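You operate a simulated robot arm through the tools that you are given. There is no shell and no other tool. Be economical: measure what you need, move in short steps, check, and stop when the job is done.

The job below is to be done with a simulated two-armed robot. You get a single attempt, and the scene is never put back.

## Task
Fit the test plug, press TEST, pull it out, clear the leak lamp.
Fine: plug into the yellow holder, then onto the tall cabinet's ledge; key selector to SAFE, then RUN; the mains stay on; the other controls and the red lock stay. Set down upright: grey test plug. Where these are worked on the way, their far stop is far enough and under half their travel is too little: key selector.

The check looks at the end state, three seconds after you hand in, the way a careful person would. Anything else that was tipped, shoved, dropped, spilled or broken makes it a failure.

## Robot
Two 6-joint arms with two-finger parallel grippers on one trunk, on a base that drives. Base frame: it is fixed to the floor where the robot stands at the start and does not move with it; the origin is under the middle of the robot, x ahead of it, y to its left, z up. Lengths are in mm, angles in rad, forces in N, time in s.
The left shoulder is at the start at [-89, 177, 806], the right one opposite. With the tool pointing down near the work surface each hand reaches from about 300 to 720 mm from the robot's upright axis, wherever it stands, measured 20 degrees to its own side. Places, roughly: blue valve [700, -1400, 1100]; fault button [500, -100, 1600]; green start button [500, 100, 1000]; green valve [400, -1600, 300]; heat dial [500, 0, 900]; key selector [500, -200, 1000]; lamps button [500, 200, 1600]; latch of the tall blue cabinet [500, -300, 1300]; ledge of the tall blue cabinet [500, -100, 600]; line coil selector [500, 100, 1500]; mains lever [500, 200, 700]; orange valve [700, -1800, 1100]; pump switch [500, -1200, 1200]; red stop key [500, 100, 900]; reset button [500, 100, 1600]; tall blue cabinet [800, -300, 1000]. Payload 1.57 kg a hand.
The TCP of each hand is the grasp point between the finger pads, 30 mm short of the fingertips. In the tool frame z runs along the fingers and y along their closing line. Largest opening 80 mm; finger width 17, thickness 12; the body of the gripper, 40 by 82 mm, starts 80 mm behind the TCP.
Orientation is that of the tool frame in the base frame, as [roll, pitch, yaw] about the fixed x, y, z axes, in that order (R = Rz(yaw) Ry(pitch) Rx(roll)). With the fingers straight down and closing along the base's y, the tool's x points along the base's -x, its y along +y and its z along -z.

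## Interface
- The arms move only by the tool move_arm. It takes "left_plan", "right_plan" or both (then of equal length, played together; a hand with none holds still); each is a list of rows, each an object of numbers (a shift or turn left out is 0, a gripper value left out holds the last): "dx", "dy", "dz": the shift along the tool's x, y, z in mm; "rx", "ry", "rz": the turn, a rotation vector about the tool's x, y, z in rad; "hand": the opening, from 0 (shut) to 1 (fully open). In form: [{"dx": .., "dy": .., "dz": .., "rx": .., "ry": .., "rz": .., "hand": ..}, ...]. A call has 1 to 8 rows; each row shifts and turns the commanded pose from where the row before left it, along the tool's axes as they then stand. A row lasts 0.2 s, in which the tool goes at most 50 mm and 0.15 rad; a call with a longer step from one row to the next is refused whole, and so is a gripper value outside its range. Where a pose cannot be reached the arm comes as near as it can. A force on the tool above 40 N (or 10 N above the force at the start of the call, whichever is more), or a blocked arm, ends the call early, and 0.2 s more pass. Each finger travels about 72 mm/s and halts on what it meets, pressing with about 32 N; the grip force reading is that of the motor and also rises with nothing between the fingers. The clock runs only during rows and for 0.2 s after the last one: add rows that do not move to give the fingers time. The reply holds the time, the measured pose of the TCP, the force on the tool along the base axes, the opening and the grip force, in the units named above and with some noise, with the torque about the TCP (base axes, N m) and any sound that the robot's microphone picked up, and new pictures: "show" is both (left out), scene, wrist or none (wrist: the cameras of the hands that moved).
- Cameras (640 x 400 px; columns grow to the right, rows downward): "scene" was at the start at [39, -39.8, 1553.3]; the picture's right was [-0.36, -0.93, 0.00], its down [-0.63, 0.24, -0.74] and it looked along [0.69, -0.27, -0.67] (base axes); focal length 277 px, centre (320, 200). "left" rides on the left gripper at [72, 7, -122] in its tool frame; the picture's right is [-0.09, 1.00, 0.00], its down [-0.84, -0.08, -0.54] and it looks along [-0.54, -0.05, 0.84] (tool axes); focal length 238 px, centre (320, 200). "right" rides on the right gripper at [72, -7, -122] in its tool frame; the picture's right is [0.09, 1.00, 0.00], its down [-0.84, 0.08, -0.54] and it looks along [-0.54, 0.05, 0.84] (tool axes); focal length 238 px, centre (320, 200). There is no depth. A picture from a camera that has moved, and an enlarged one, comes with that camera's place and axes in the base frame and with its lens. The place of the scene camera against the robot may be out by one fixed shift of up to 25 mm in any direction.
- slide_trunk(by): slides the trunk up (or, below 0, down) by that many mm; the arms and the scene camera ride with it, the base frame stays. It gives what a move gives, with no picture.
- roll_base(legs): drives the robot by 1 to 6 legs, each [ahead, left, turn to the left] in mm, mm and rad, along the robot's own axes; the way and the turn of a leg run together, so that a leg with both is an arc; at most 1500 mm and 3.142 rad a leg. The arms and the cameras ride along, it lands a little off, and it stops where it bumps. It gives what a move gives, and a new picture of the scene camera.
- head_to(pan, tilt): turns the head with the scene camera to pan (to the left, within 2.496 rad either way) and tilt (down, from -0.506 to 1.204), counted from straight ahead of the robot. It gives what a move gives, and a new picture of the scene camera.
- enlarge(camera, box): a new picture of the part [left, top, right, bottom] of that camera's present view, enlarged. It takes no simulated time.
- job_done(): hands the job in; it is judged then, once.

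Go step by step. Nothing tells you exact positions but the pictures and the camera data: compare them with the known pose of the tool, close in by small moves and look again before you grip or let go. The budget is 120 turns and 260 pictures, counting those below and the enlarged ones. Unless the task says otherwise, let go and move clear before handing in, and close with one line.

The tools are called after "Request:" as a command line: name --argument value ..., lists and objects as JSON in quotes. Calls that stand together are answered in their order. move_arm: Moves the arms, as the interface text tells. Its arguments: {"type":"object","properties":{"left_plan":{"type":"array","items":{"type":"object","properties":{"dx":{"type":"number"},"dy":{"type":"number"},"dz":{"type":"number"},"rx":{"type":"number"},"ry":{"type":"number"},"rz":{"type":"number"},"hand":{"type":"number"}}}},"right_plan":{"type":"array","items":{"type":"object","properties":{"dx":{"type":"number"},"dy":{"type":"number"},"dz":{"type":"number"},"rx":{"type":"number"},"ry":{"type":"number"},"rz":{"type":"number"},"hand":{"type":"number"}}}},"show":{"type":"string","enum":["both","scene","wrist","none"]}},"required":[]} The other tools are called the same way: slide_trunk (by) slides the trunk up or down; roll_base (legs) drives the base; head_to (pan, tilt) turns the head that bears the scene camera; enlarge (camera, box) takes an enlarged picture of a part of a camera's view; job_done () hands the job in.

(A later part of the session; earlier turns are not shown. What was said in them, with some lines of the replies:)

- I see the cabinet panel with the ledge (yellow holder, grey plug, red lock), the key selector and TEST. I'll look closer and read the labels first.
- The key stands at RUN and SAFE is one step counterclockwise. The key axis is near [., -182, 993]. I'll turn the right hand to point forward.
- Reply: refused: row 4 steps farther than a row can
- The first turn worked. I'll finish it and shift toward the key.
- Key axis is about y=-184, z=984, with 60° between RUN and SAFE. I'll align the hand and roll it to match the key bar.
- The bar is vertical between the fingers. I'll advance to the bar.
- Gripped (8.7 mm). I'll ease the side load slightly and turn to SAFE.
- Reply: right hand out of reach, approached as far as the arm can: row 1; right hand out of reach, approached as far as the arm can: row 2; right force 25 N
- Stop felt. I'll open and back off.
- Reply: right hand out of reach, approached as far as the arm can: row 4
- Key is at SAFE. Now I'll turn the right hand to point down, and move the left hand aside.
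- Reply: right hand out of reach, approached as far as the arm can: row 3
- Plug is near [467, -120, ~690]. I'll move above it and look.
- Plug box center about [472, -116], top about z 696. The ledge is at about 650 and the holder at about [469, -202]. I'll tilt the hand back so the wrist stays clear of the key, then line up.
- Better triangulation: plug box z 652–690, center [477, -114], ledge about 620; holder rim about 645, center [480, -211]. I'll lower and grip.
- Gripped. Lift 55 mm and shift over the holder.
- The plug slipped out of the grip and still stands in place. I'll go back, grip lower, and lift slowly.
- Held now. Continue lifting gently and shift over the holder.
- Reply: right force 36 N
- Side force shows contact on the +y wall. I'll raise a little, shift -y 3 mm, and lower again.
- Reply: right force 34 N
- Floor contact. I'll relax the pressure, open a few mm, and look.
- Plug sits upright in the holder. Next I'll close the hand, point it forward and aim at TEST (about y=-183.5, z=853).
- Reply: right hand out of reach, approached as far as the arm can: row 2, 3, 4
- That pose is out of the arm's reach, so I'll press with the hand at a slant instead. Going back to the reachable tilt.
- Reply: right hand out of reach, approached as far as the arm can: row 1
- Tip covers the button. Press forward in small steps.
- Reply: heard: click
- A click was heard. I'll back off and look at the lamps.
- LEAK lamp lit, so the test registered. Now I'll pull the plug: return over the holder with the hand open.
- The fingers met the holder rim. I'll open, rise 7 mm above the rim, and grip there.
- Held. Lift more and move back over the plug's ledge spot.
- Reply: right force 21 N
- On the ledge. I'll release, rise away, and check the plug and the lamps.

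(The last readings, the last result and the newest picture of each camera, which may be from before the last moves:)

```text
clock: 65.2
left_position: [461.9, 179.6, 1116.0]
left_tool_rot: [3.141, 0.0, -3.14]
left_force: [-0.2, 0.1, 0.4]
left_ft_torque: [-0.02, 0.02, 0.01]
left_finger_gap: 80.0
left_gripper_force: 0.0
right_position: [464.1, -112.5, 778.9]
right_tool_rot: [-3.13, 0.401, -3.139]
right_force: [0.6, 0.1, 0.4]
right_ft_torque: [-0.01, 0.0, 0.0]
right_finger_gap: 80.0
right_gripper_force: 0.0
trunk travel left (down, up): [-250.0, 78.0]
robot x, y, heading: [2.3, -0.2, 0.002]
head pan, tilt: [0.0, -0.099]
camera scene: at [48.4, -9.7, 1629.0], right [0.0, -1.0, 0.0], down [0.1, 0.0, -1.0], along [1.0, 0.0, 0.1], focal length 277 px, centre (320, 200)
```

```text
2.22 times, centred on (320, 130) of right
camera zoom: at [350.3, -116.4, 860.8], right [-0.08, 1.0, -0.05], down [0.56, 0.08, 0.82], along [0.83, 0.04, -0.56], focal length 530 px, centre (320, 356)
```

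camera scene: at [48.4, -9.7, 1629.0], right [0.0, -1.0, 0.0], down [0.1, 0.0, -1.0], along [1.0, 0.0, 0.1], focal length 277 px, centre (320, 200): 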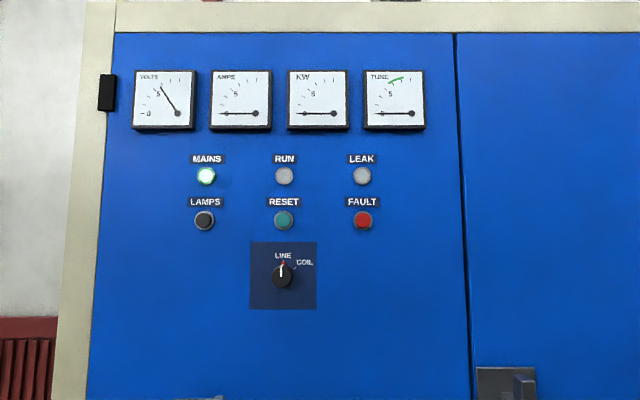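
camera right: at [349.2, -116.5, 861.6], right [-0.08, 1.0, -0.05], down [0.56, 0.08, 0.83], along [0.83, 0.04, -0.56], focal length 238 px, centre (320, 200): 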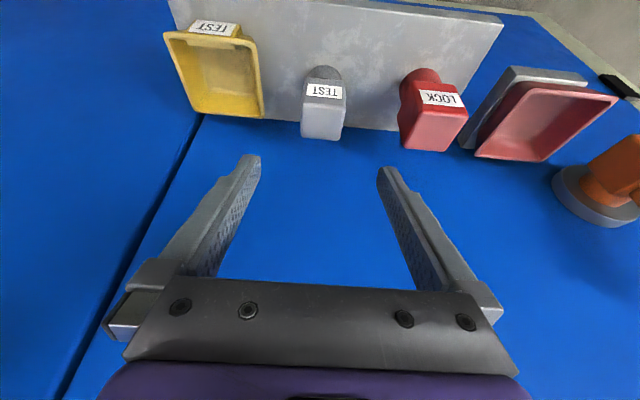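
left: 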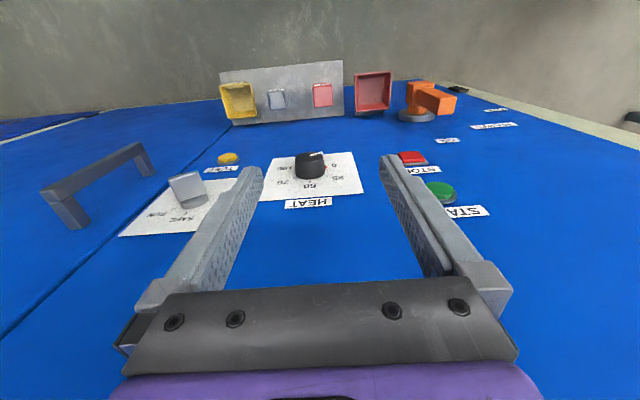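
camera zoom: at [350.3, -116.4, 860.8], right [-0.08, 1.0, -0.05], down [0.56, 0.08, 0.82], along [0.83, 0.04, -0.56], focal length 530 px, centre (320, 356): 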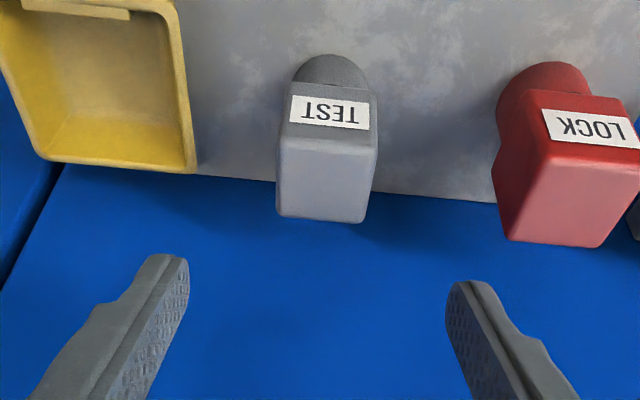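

LEAK lamp is now off and the plug stands upright on the ledge. Next I'll turn the key back to RUN: raise and point the hand at the key.

Request:
move_arm --right_plan '[{"dz": -42.7, "dx": -4.2}, {"dz": -42.7, "dx": -4.2, "dy": -18, "hand": 0.55}, {"dz": -42.7, "dx": -4.2, "dy": -18}, {"dz": -42.7, "dx": -4.2, "dy": -18}, {"dz": -42.7, "dx": -4.2, "dy": -18}, {"ry": -0.147}, {"ry": -0.147}, {"ry": -0.147}]' --show "none"

Request:
move_arm --right_plan '[{"ry": -0.147}, {"ry": -0.147}, {"ry": -0.147}, {"ry": -0.147}, {"ry": -0.14}, {}]' --show "wrist"

```text
clock: 67.0
left_position: [460.6, 179.9, 1116.3]
left_tool_rot: [-3.14, 0.001, -3.14]
left_force: [0.0, 0.6, 0.4]
left_ft_torque: [0.0, 0.01, -0.04]
left_finger_gap: 80.0
left_gripper_force: 0.0
right_position: [399.1, -181.0, 982.7]
right_tool_rot: [-3.126, 0.844, -3.132]
right_force: [-0.1, 0.8, 0.0]
right_ft_torque: [-0.02, 0.0, 0.02]
right_finger_gap: 44.1
right_gripper_force: 0.1
trunk travel left (down, up): [-250.0, 78.0]
robot x, y, heading: [-0.2, -0.2, -0.001]
head pan, tilt: [0.0, -0.099]
```

```text
clock: 68.4
left_position: [461.4, 180.3, 1115.6]
left_tool_rot: [-3.141, 0.002, -3.142]
left_force: [-0.1, -0.4, -0.4]
left_ft_torque: [0.0, -0.03, -0.04]
left_finger_gap: 79.9
left_gripper_force: 0.2
right_position: [398.6, -181.8, 983.7]
right_tool_rot: [-1.407, 1.562, -1.409]
right_force: [0.0, -0.4, 1.0]
right_ft_torque: [-0.03, -0.01, -0.01]
right_finger_gap: 44.1
right_gripper_force: 0.0
trunk travel left (down, up): [-250.0, 78.0]
robot x, y, heading: [2.4, 1.0, 0.0]
head pan, tilt: [0.0, -0.099]
camera right: at [276.6, -187.1, 910.2], right [0.0, 0.99, -0.1], down [-0.54, 0.09, 0.84], along [0.84, 0.05, 0.54], focal length 238 px, centre (320, 200)
```

right: 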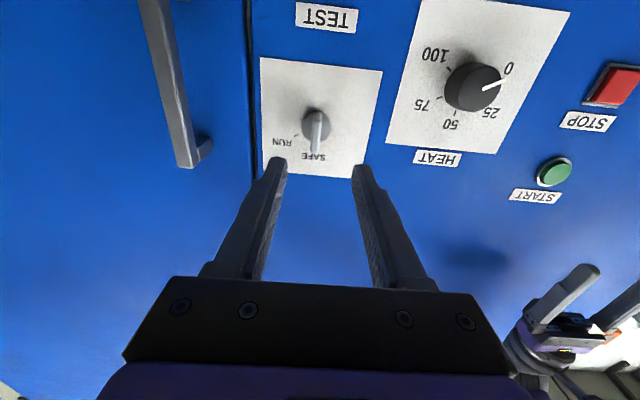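

Aligned with the key at SAFE. Advance and grip.

Request:
move_arm --right_plan '[{"dz": 30, "dy": -2.7, "dx": -1}, {"dz": 30}, {"dz": 20}, {}]' --show "wrist"

```text
clock: 69.4
left_position: [460.6, 179.6, 1115.7]
left_tool_rot: [3.141, 0.0, -3.139]
left_force: [0.1, 0.8, 0.1]
left_ft_torque: [0.01, -0.02, -0.01]
left_finger_gap: 80.0
left_gripper_force: 0.1
right_position: [478.6, -184.3, 984.5]
right_tool_rot: [-1.632, 1.56, -1.634]
right_force: [-1.6, -1.0, -0.4]
right_ft_torque: [-0.01, 0.02, 0.05]
right_finger_gap: 43.9
right_gripper_force: 0.1
trunk travel left (down, up): [-250.0, 78.0]
robot x, y, heading: [1.9, -0.0, -0.001]
head pan, tilt: [0.0, -0.099]
camera right: at [356.9, -190.4, 911.8], right [0.0, 0.99, -0.1], down [-0.54, 0.09, 0.84], along [0.84, 0.05, 0.54], focal length 238 px, centre (320, 200)
```

right: 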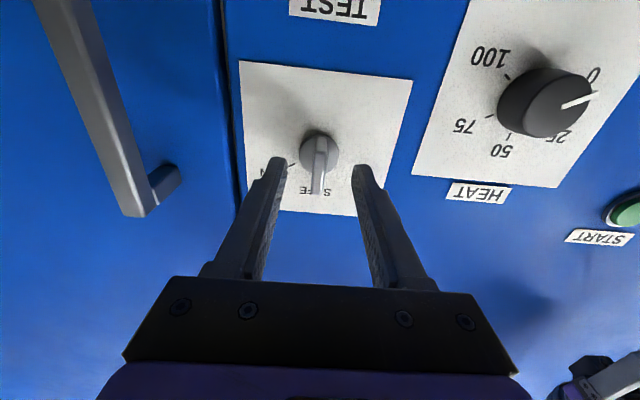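

Request:
move_arm --right_plan '[{"dz": 17}, {"hand": 0}, {}, {}, {}]' --show "none"

```text
clock: 70.6
left_position: [460.8, 180.8, 1115.4]
left_tool_rot: [-3.141, 0.001, 3.14]
left_force: [0.0, 0.4, 0.7]
left_ft_torque: [0.0, -0.03, 0.0]
left_finger_gap: 79.9
left_gripper_force: 0.0
right_position: [496.0, -185.4, 984.2]
right_tool_rot: [-1.647, 1.561, -1.646]
right_force: [2.2, -5.4, 2.5]
right_ft_torque: [0.35, 0.22, 0.52]
right_finger_gap: 8.9
right_gripper_force: 27.5
trunk travel left (down, up): [-250.0, 78.0]
robot x, y, heading: [-0.7, -1.0, -0.0]
head pan, tilt: [0.0, -0.099]
```

Gripped. Turning clockwise to RUN.

Request:
move_arm --right_plan '[{"rz": 0.149}, {"rz": 0.149}, {"rz": 0.149}, {"rz": 0.149}, {"rz": 0.149}, {"rz": 0.149}, {"rz": 0.149}, {"rz": 0.04}]' --show "wrist"

```text
clock: 72.4
left_position: [460.4, 180.3, 1116.4]
left_tool_rot: [-3.141, 0.0, -3.14]
left_force: [0.1, -0.9, -0.3]
left_ft_torque: [0.0, -0.02, 0.04]
left_finger_gap: 80.4
left_gripper_force: 0.1
right_position: [495.2, -184.8, 984.5]
right_tool_rot: [1.569, 0.497, 1.568]
right_force: [4.7, -4.5, 17.9]
right_ft_torque: [-0.46, -0.23, 0.11]
right_finger_gap: 9.1
right_gripper_force: 27.8
trunk travel left (down, up): [-250.0, 78.0]
robot x, y, heading: [-2.6, -1.1, 0.005]
head pan, tilt: [0.0, -0.099]
camera right: at [374.6, -122.8, 943.4], right [0.0, 0.55, 0.83], down [-0.54, -0.7, 0.47], along [0.84, -0.45, 0.3], focal length 238 px, centre (320, 200)
```

right: 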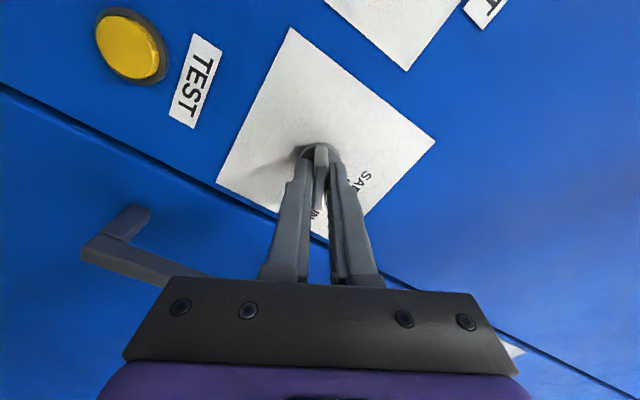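

At the RUN stop. Release, back off, and check the key and lamps.

Request:
move_arm --right_plan '[{"hand": 0.5}, {}, {}, {"dz": -35}, {"dz": -40}, {"dz": -40}, {}]' --show "wrist"

Request:
enlarge --camera "right" --box '[220, 50, 420, 190]'

Request:
head_to --pan 0.0 --tilt -0.05

```text
clock: 74.0
left_position: [462.6, 179.5, 1114.9]
left_tool_rot: [3.14, -0.002, 3.14]
left_force: [-0.6, -0.3, -0.2]
left_ft_torque: [-0.01, 0.0, 0.04]
left_finger_gap: 80.2
left_gripper_force: 0.0
right_position: [382.7, -184.7, 985.3]
right_tool_rot: [1.572, 0.497, 1.569]
right_force: [0.5, -0.4, 0.2]
right_ft_torque: [-0.02, 0.02, 0.03]
right_finger_gap: 40.1
right_gripper_force: 0.1
trunk travel left (down, up): [-250.0, 78.0]
robot x, y, heading: [2.2, 3.5, 0.001]
head pan, tilt: [0.0, -0.099]
camera right: at [260.8, -122.9, 943.9], right [0.0, 0.56, 0.83], down [-0.54, -0.7, 0.47], along [0.84, -0.45, 0.3], focal length 238 px, centre (320, 200)
```

right: 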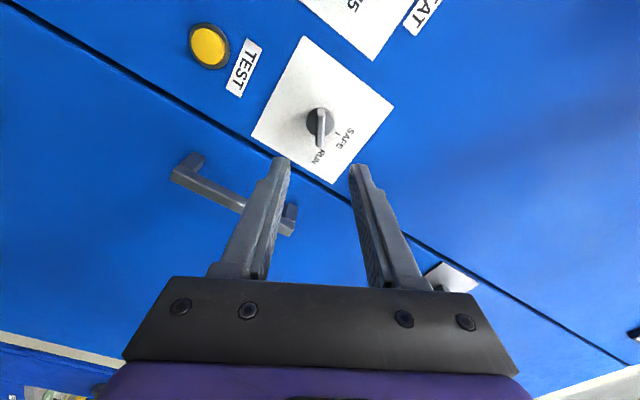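

```text
2.86 times, centred on (320, 120) of right
camera zoom: at [260.8, -122.9, 943.9], right [0.0, 0.56, 0.83], down [-0.54, -0.7, 0.47], along [0.84, -0.45, 0.3], focal length 681 px, centre (320, 429)
```

zoom: 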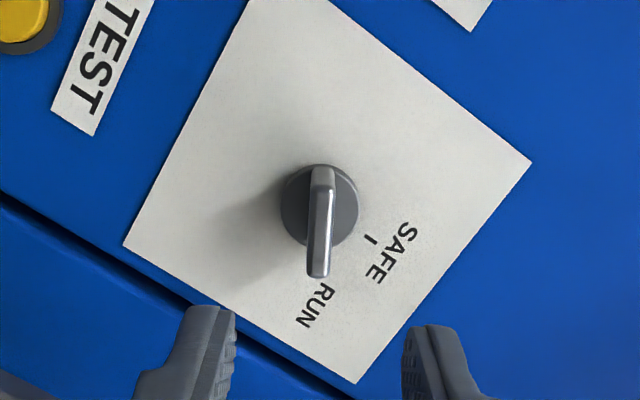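

```text
clock: 74.6
left_position: [461.1, 180.2, 1115.7]
left_tool_rot: [3.141, 0.001, -3.141]
left_force: [-0.6, -0.3, 0.8]
left_ft_torque: [-0.02, -0.01, 0.0]
left_finger_gap: 80.0
left_gripper_force: 0.1
right_position: [383.7, -184.5, 984.0]
right_tool_rot: [1.571, 0.497, 1.571]
right_force: [0.0, 0.1, 0.2]
right_ft_torque: [0.02, 0.0, -0.03]
right_finger_gap: 40.0
right_gripper_force: 0.0
trunk travel left (down, up): [-250.0, 78.0]
robot x, y, heading: [2.6, 1.8, -0.003]
head pan, tilt: [0.0, -0.051]
camera scene: at [49.8, -9.7, 1624.8], right [0.0, -1.0, 0.0], down [0.05, 0.0, -1.0], along [1.0, 0.0, 0.05], focal length 277 px, centre (320, 200)
```

scene: 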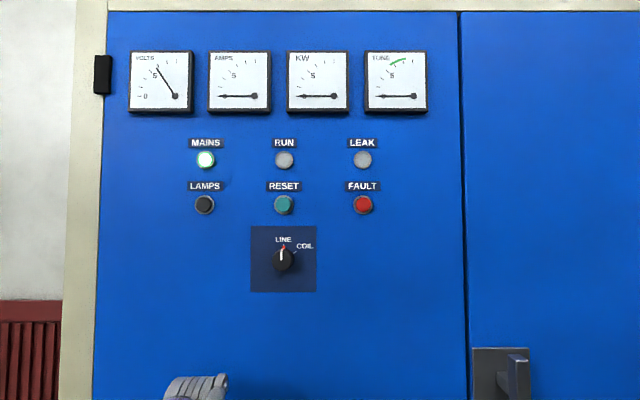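

Key is at RUN, LEAK is off and MAINS is on. My SAFE turn came before the test, so I'll cycle the key once more (SAFE, then RUN) now that the plug is out, so the reset order holds.

Request:
move_arm --right_plan '[{"dz": 40}, {"dz": 40}, {"dz": 32}, {}, {"hand": 0}, {}, {}, {}]' --show "none"

Request:
move_arm --right_plan '[{"rz": -0.149}, {"rz": -0.149}, {"rz": -0.149}, {"rz": -0.149}, {"rz": -0.149}, {"rz": -0.149}, {"rz": -0.149}, {"rz": -0.04}]' --show "wrist"

```text
clock: 76.4
left_position: [461.3, 181.2, 1115.8]
left_tool_rot: [-3.141, 0.0, 3.141]
left_force: [-0.3, 0.1, -0.1]
left_ft_torque: [0.01, -0.02, -0.02]
left_finger_gap: 80.1
left_gripper_force: 0.2
right_position: [493.6, -183.3, 984.8]
right_tool_rot: [1.57, 0.497, 1.569]
right_force: [3.5, 0.6, 12.1]
right_ft_torque: [-0.47, -0.14, 0.23]
right_finger_gap: 9.3
right_gripper_force: 28.0
trunk travel left (down, up): [-250.0, 78.0]
robot x, y, heading: [2.9, 0.8, 0.001]
head pan, tilt: [0.0, -0.051]
```

```text
clock: 78.2
left_position: [460.7, 179.5, 1116.1]
left_tool_rot: [3.141, 0.0, 3.141]
left_force: [0.0, -0.2, -0.2]
left_ft_torque: [-0.03, 0.0, -0.01]
left_finger_gap: 80.4
left_gripper_force: 0.1
right_position: [492.8, -186.5, 983.8]
right_tool_rot: [-1.833, 1.56, -1.834]
right_force: [-6.0, -7.2, -11.9]
right_ft_torque: [0.39, -0.01, 0.42]
right_finger_gap: 8.6
right_gripper_force: 27.9
trunk travel left (down, up): [-250.0, 78.0]
robot x, y, heading: [-4.8, -1.5, 0.004]
head pan, tilt: [0.0, -0.051]
camera right: at [370.9, -191.1, 910.7], right [0.0, 0.99, -0.1], down [-0.54, 0.09, 0.84], along [0.84, 0.05, 0.54], focal length 238 px, centre (320, 200)
```

right: 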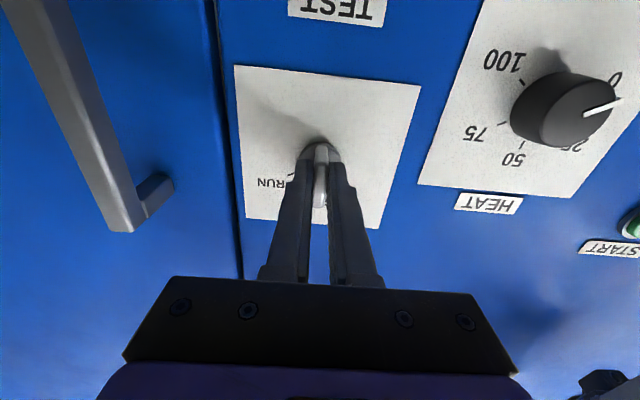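

At SAFE again. Now back to RUN, release and retreat.

Request:
move_arm --right_plan '[{"rz": 0.149}, {"rz": 0.149}, {"rz": 0.149}, {"rz": 0.149}, {"rz": 0.149}, {"rz": 0.149}, {"rz": 0.149}, {"rz": 0.045}]' --show "none"

Request:
move_arm --right_plan '[{}, {"hand": 0.5}, {}, {}, {"dz": -35}, {"dz": -40}, {"dz": -40}, {}]' --show "wrist"

Request:
enlarge --camera "right" --box '[220, 50, 420, 190]'

Request:
enlarge --camera "scene" --box '[120, 120, 440, 300]'

Request:
head_to --pan -0.25 --tilt 0.8

```text
clock: 80.0
left_position: [460.9, 181.1, 1117.0]
left_tool_rot: [3.141, 0.0, 3.141]
left_force: [0.0, 0.1, -0.3]
left_ft_torque: [-0.01, 0.03, -0.03]
left_finger_gap: 79.8
left_gripper_force: 0.1
right_position: [493.9, -184.0, 982.9]
right_tool_rot: [1.571, 0.49, 1.567]
right_force: [-5.7, 1.4, -5.2]
right_ft_torque: [-0.49, 0.32, 0.43]
right_finger_gap: 9.2
right_gripper_force: 27.8
trunk travel left (down, up): [-250.0, 78.0]
robot x, y, heading: [-1.3, -1.4, -0.004]
head pan, tilt: [0.0, -0.051]
```

```text
clock: 81.8
left_position: [462.4, 181.9, 1114.7]
left_tool_rot: [-3.141, -0.001, -3.141]
left_force: [-0.1, 0.7, -0.2]
left_ft_torque: [0.02, -0.01, -0.01]
left_finger_gap: 80.1
left_gripper_force: 0.0
right_position: [380.3, -184.8, 982.8]
right_tool_rot: [1.571, 0.492, 1.569]
right_force: [-0.1, 0.9, -0.2]
right_ft_torque: [-0.02, 0.0, 0.0]
right_finger_gap: 40.2
right_gripper_force: 0.1
trunk travel left (down, up): [-250.0, 78.0]
robot x, y, heading: [-1.8, 1.4, 0.002]
head pan, tilt: [0.0, -0.051]
camera right: at [256.9, -122.5, 943.2], right [0.0, 0.55, 0.83], down [-0.54, -0.7, 0.46], along [0.84, -0.45, 0.3], focal length 238 px, centre (320, 200)
```

right: 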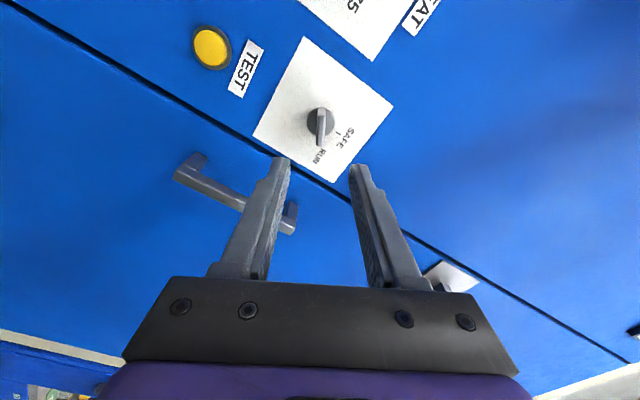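

```text
2.86 times, centred on (320, 120) of right
camera zoom: at [256.9, -122.5, 943.2], right [0.0, 0.55, 0.83], down [-0.54, -0.7, 0.46], along [0.84, -0.45, 0.3], focal length 681 px, centre (320, 429)
```

zoom: 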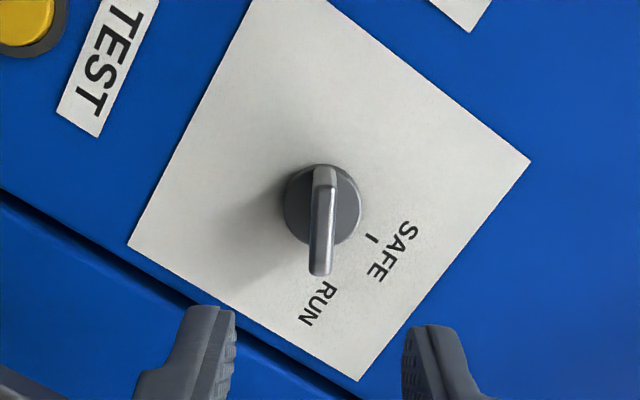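

```text
2.00 times, centred on (280, 210) of scene
camera zoom: at [50.7, -9.7, 1624.8], right [0.0, -1.0, 0.0], down [0.05, 0.0, -1.0], along [1.0, 0.0, 0.05], focal length 555 px, centre (400, 180)
```

zoom: 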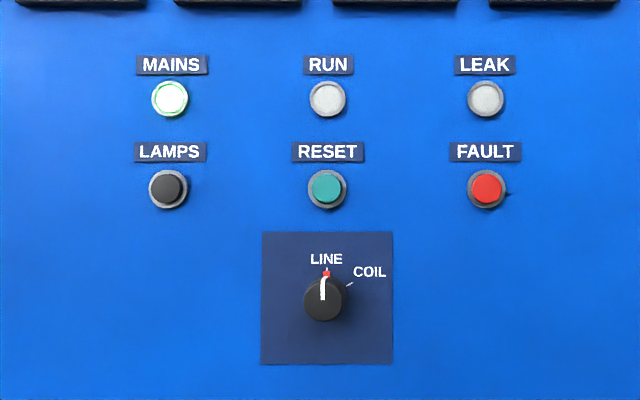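

```text
clock: 83.0
left_position: [461.2, 180.5, 1116.2]
left_tool_rot: [-3.141, -0.001, 3.14]
left_force: [0.1, -0.3, 0.6]
left_ft_torque: [-0.01, -0.01, -0.01]
left_finger_gap: 79.8
left_gripper_force: 0.0
right_position: [378.5, -183.9, 982.7]
right_tool_rot: [1.57, 0.493, 1.567]
right_force: [0.4, -0.3, -0.1]
right_ft_torque: [-0.01, -0.02, -0.02]
right_finger_gap: 40.2
right_gripper_force: 0.1
trunk travel left (down, up): [-250.0, 78.0]
robot x, y, heading: [-0.1, 0.4, -0.006]
head pan, tilt: [-0.25, 0.799]
camera scene: at [39.4, -29.6, 1548.2], right [-0.25, -0.97, 0.0], down [-0.69, 0.18, -0.7], along [0.68, -0.17, -0.72], focal length 277 px, centre (320, 200)
```

scene: 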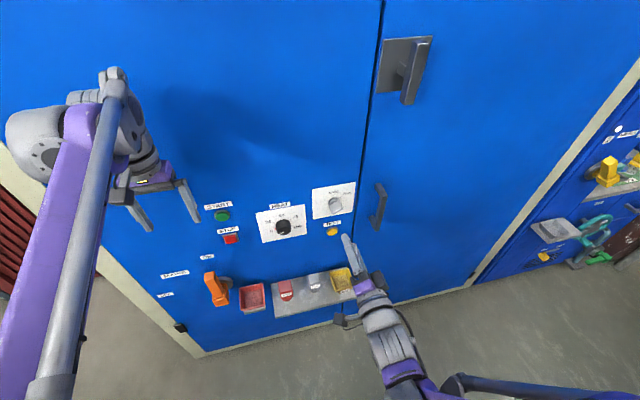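

The key is at RUN, LEAK is off, MAINS is on, and the plug stands upright on the ledge with everything else in place. Handing in.

Request:
job_done

```text
The job is handed in.
```

The job is handed in. I fitted the test plug in the yellow holder and pressed TEST, which lit the LEAK lamp; it was out when I checked after pulling the plug. The plug is upright on the ledge, the key has gone to SAFE and back to RUN, and the mains are still on.
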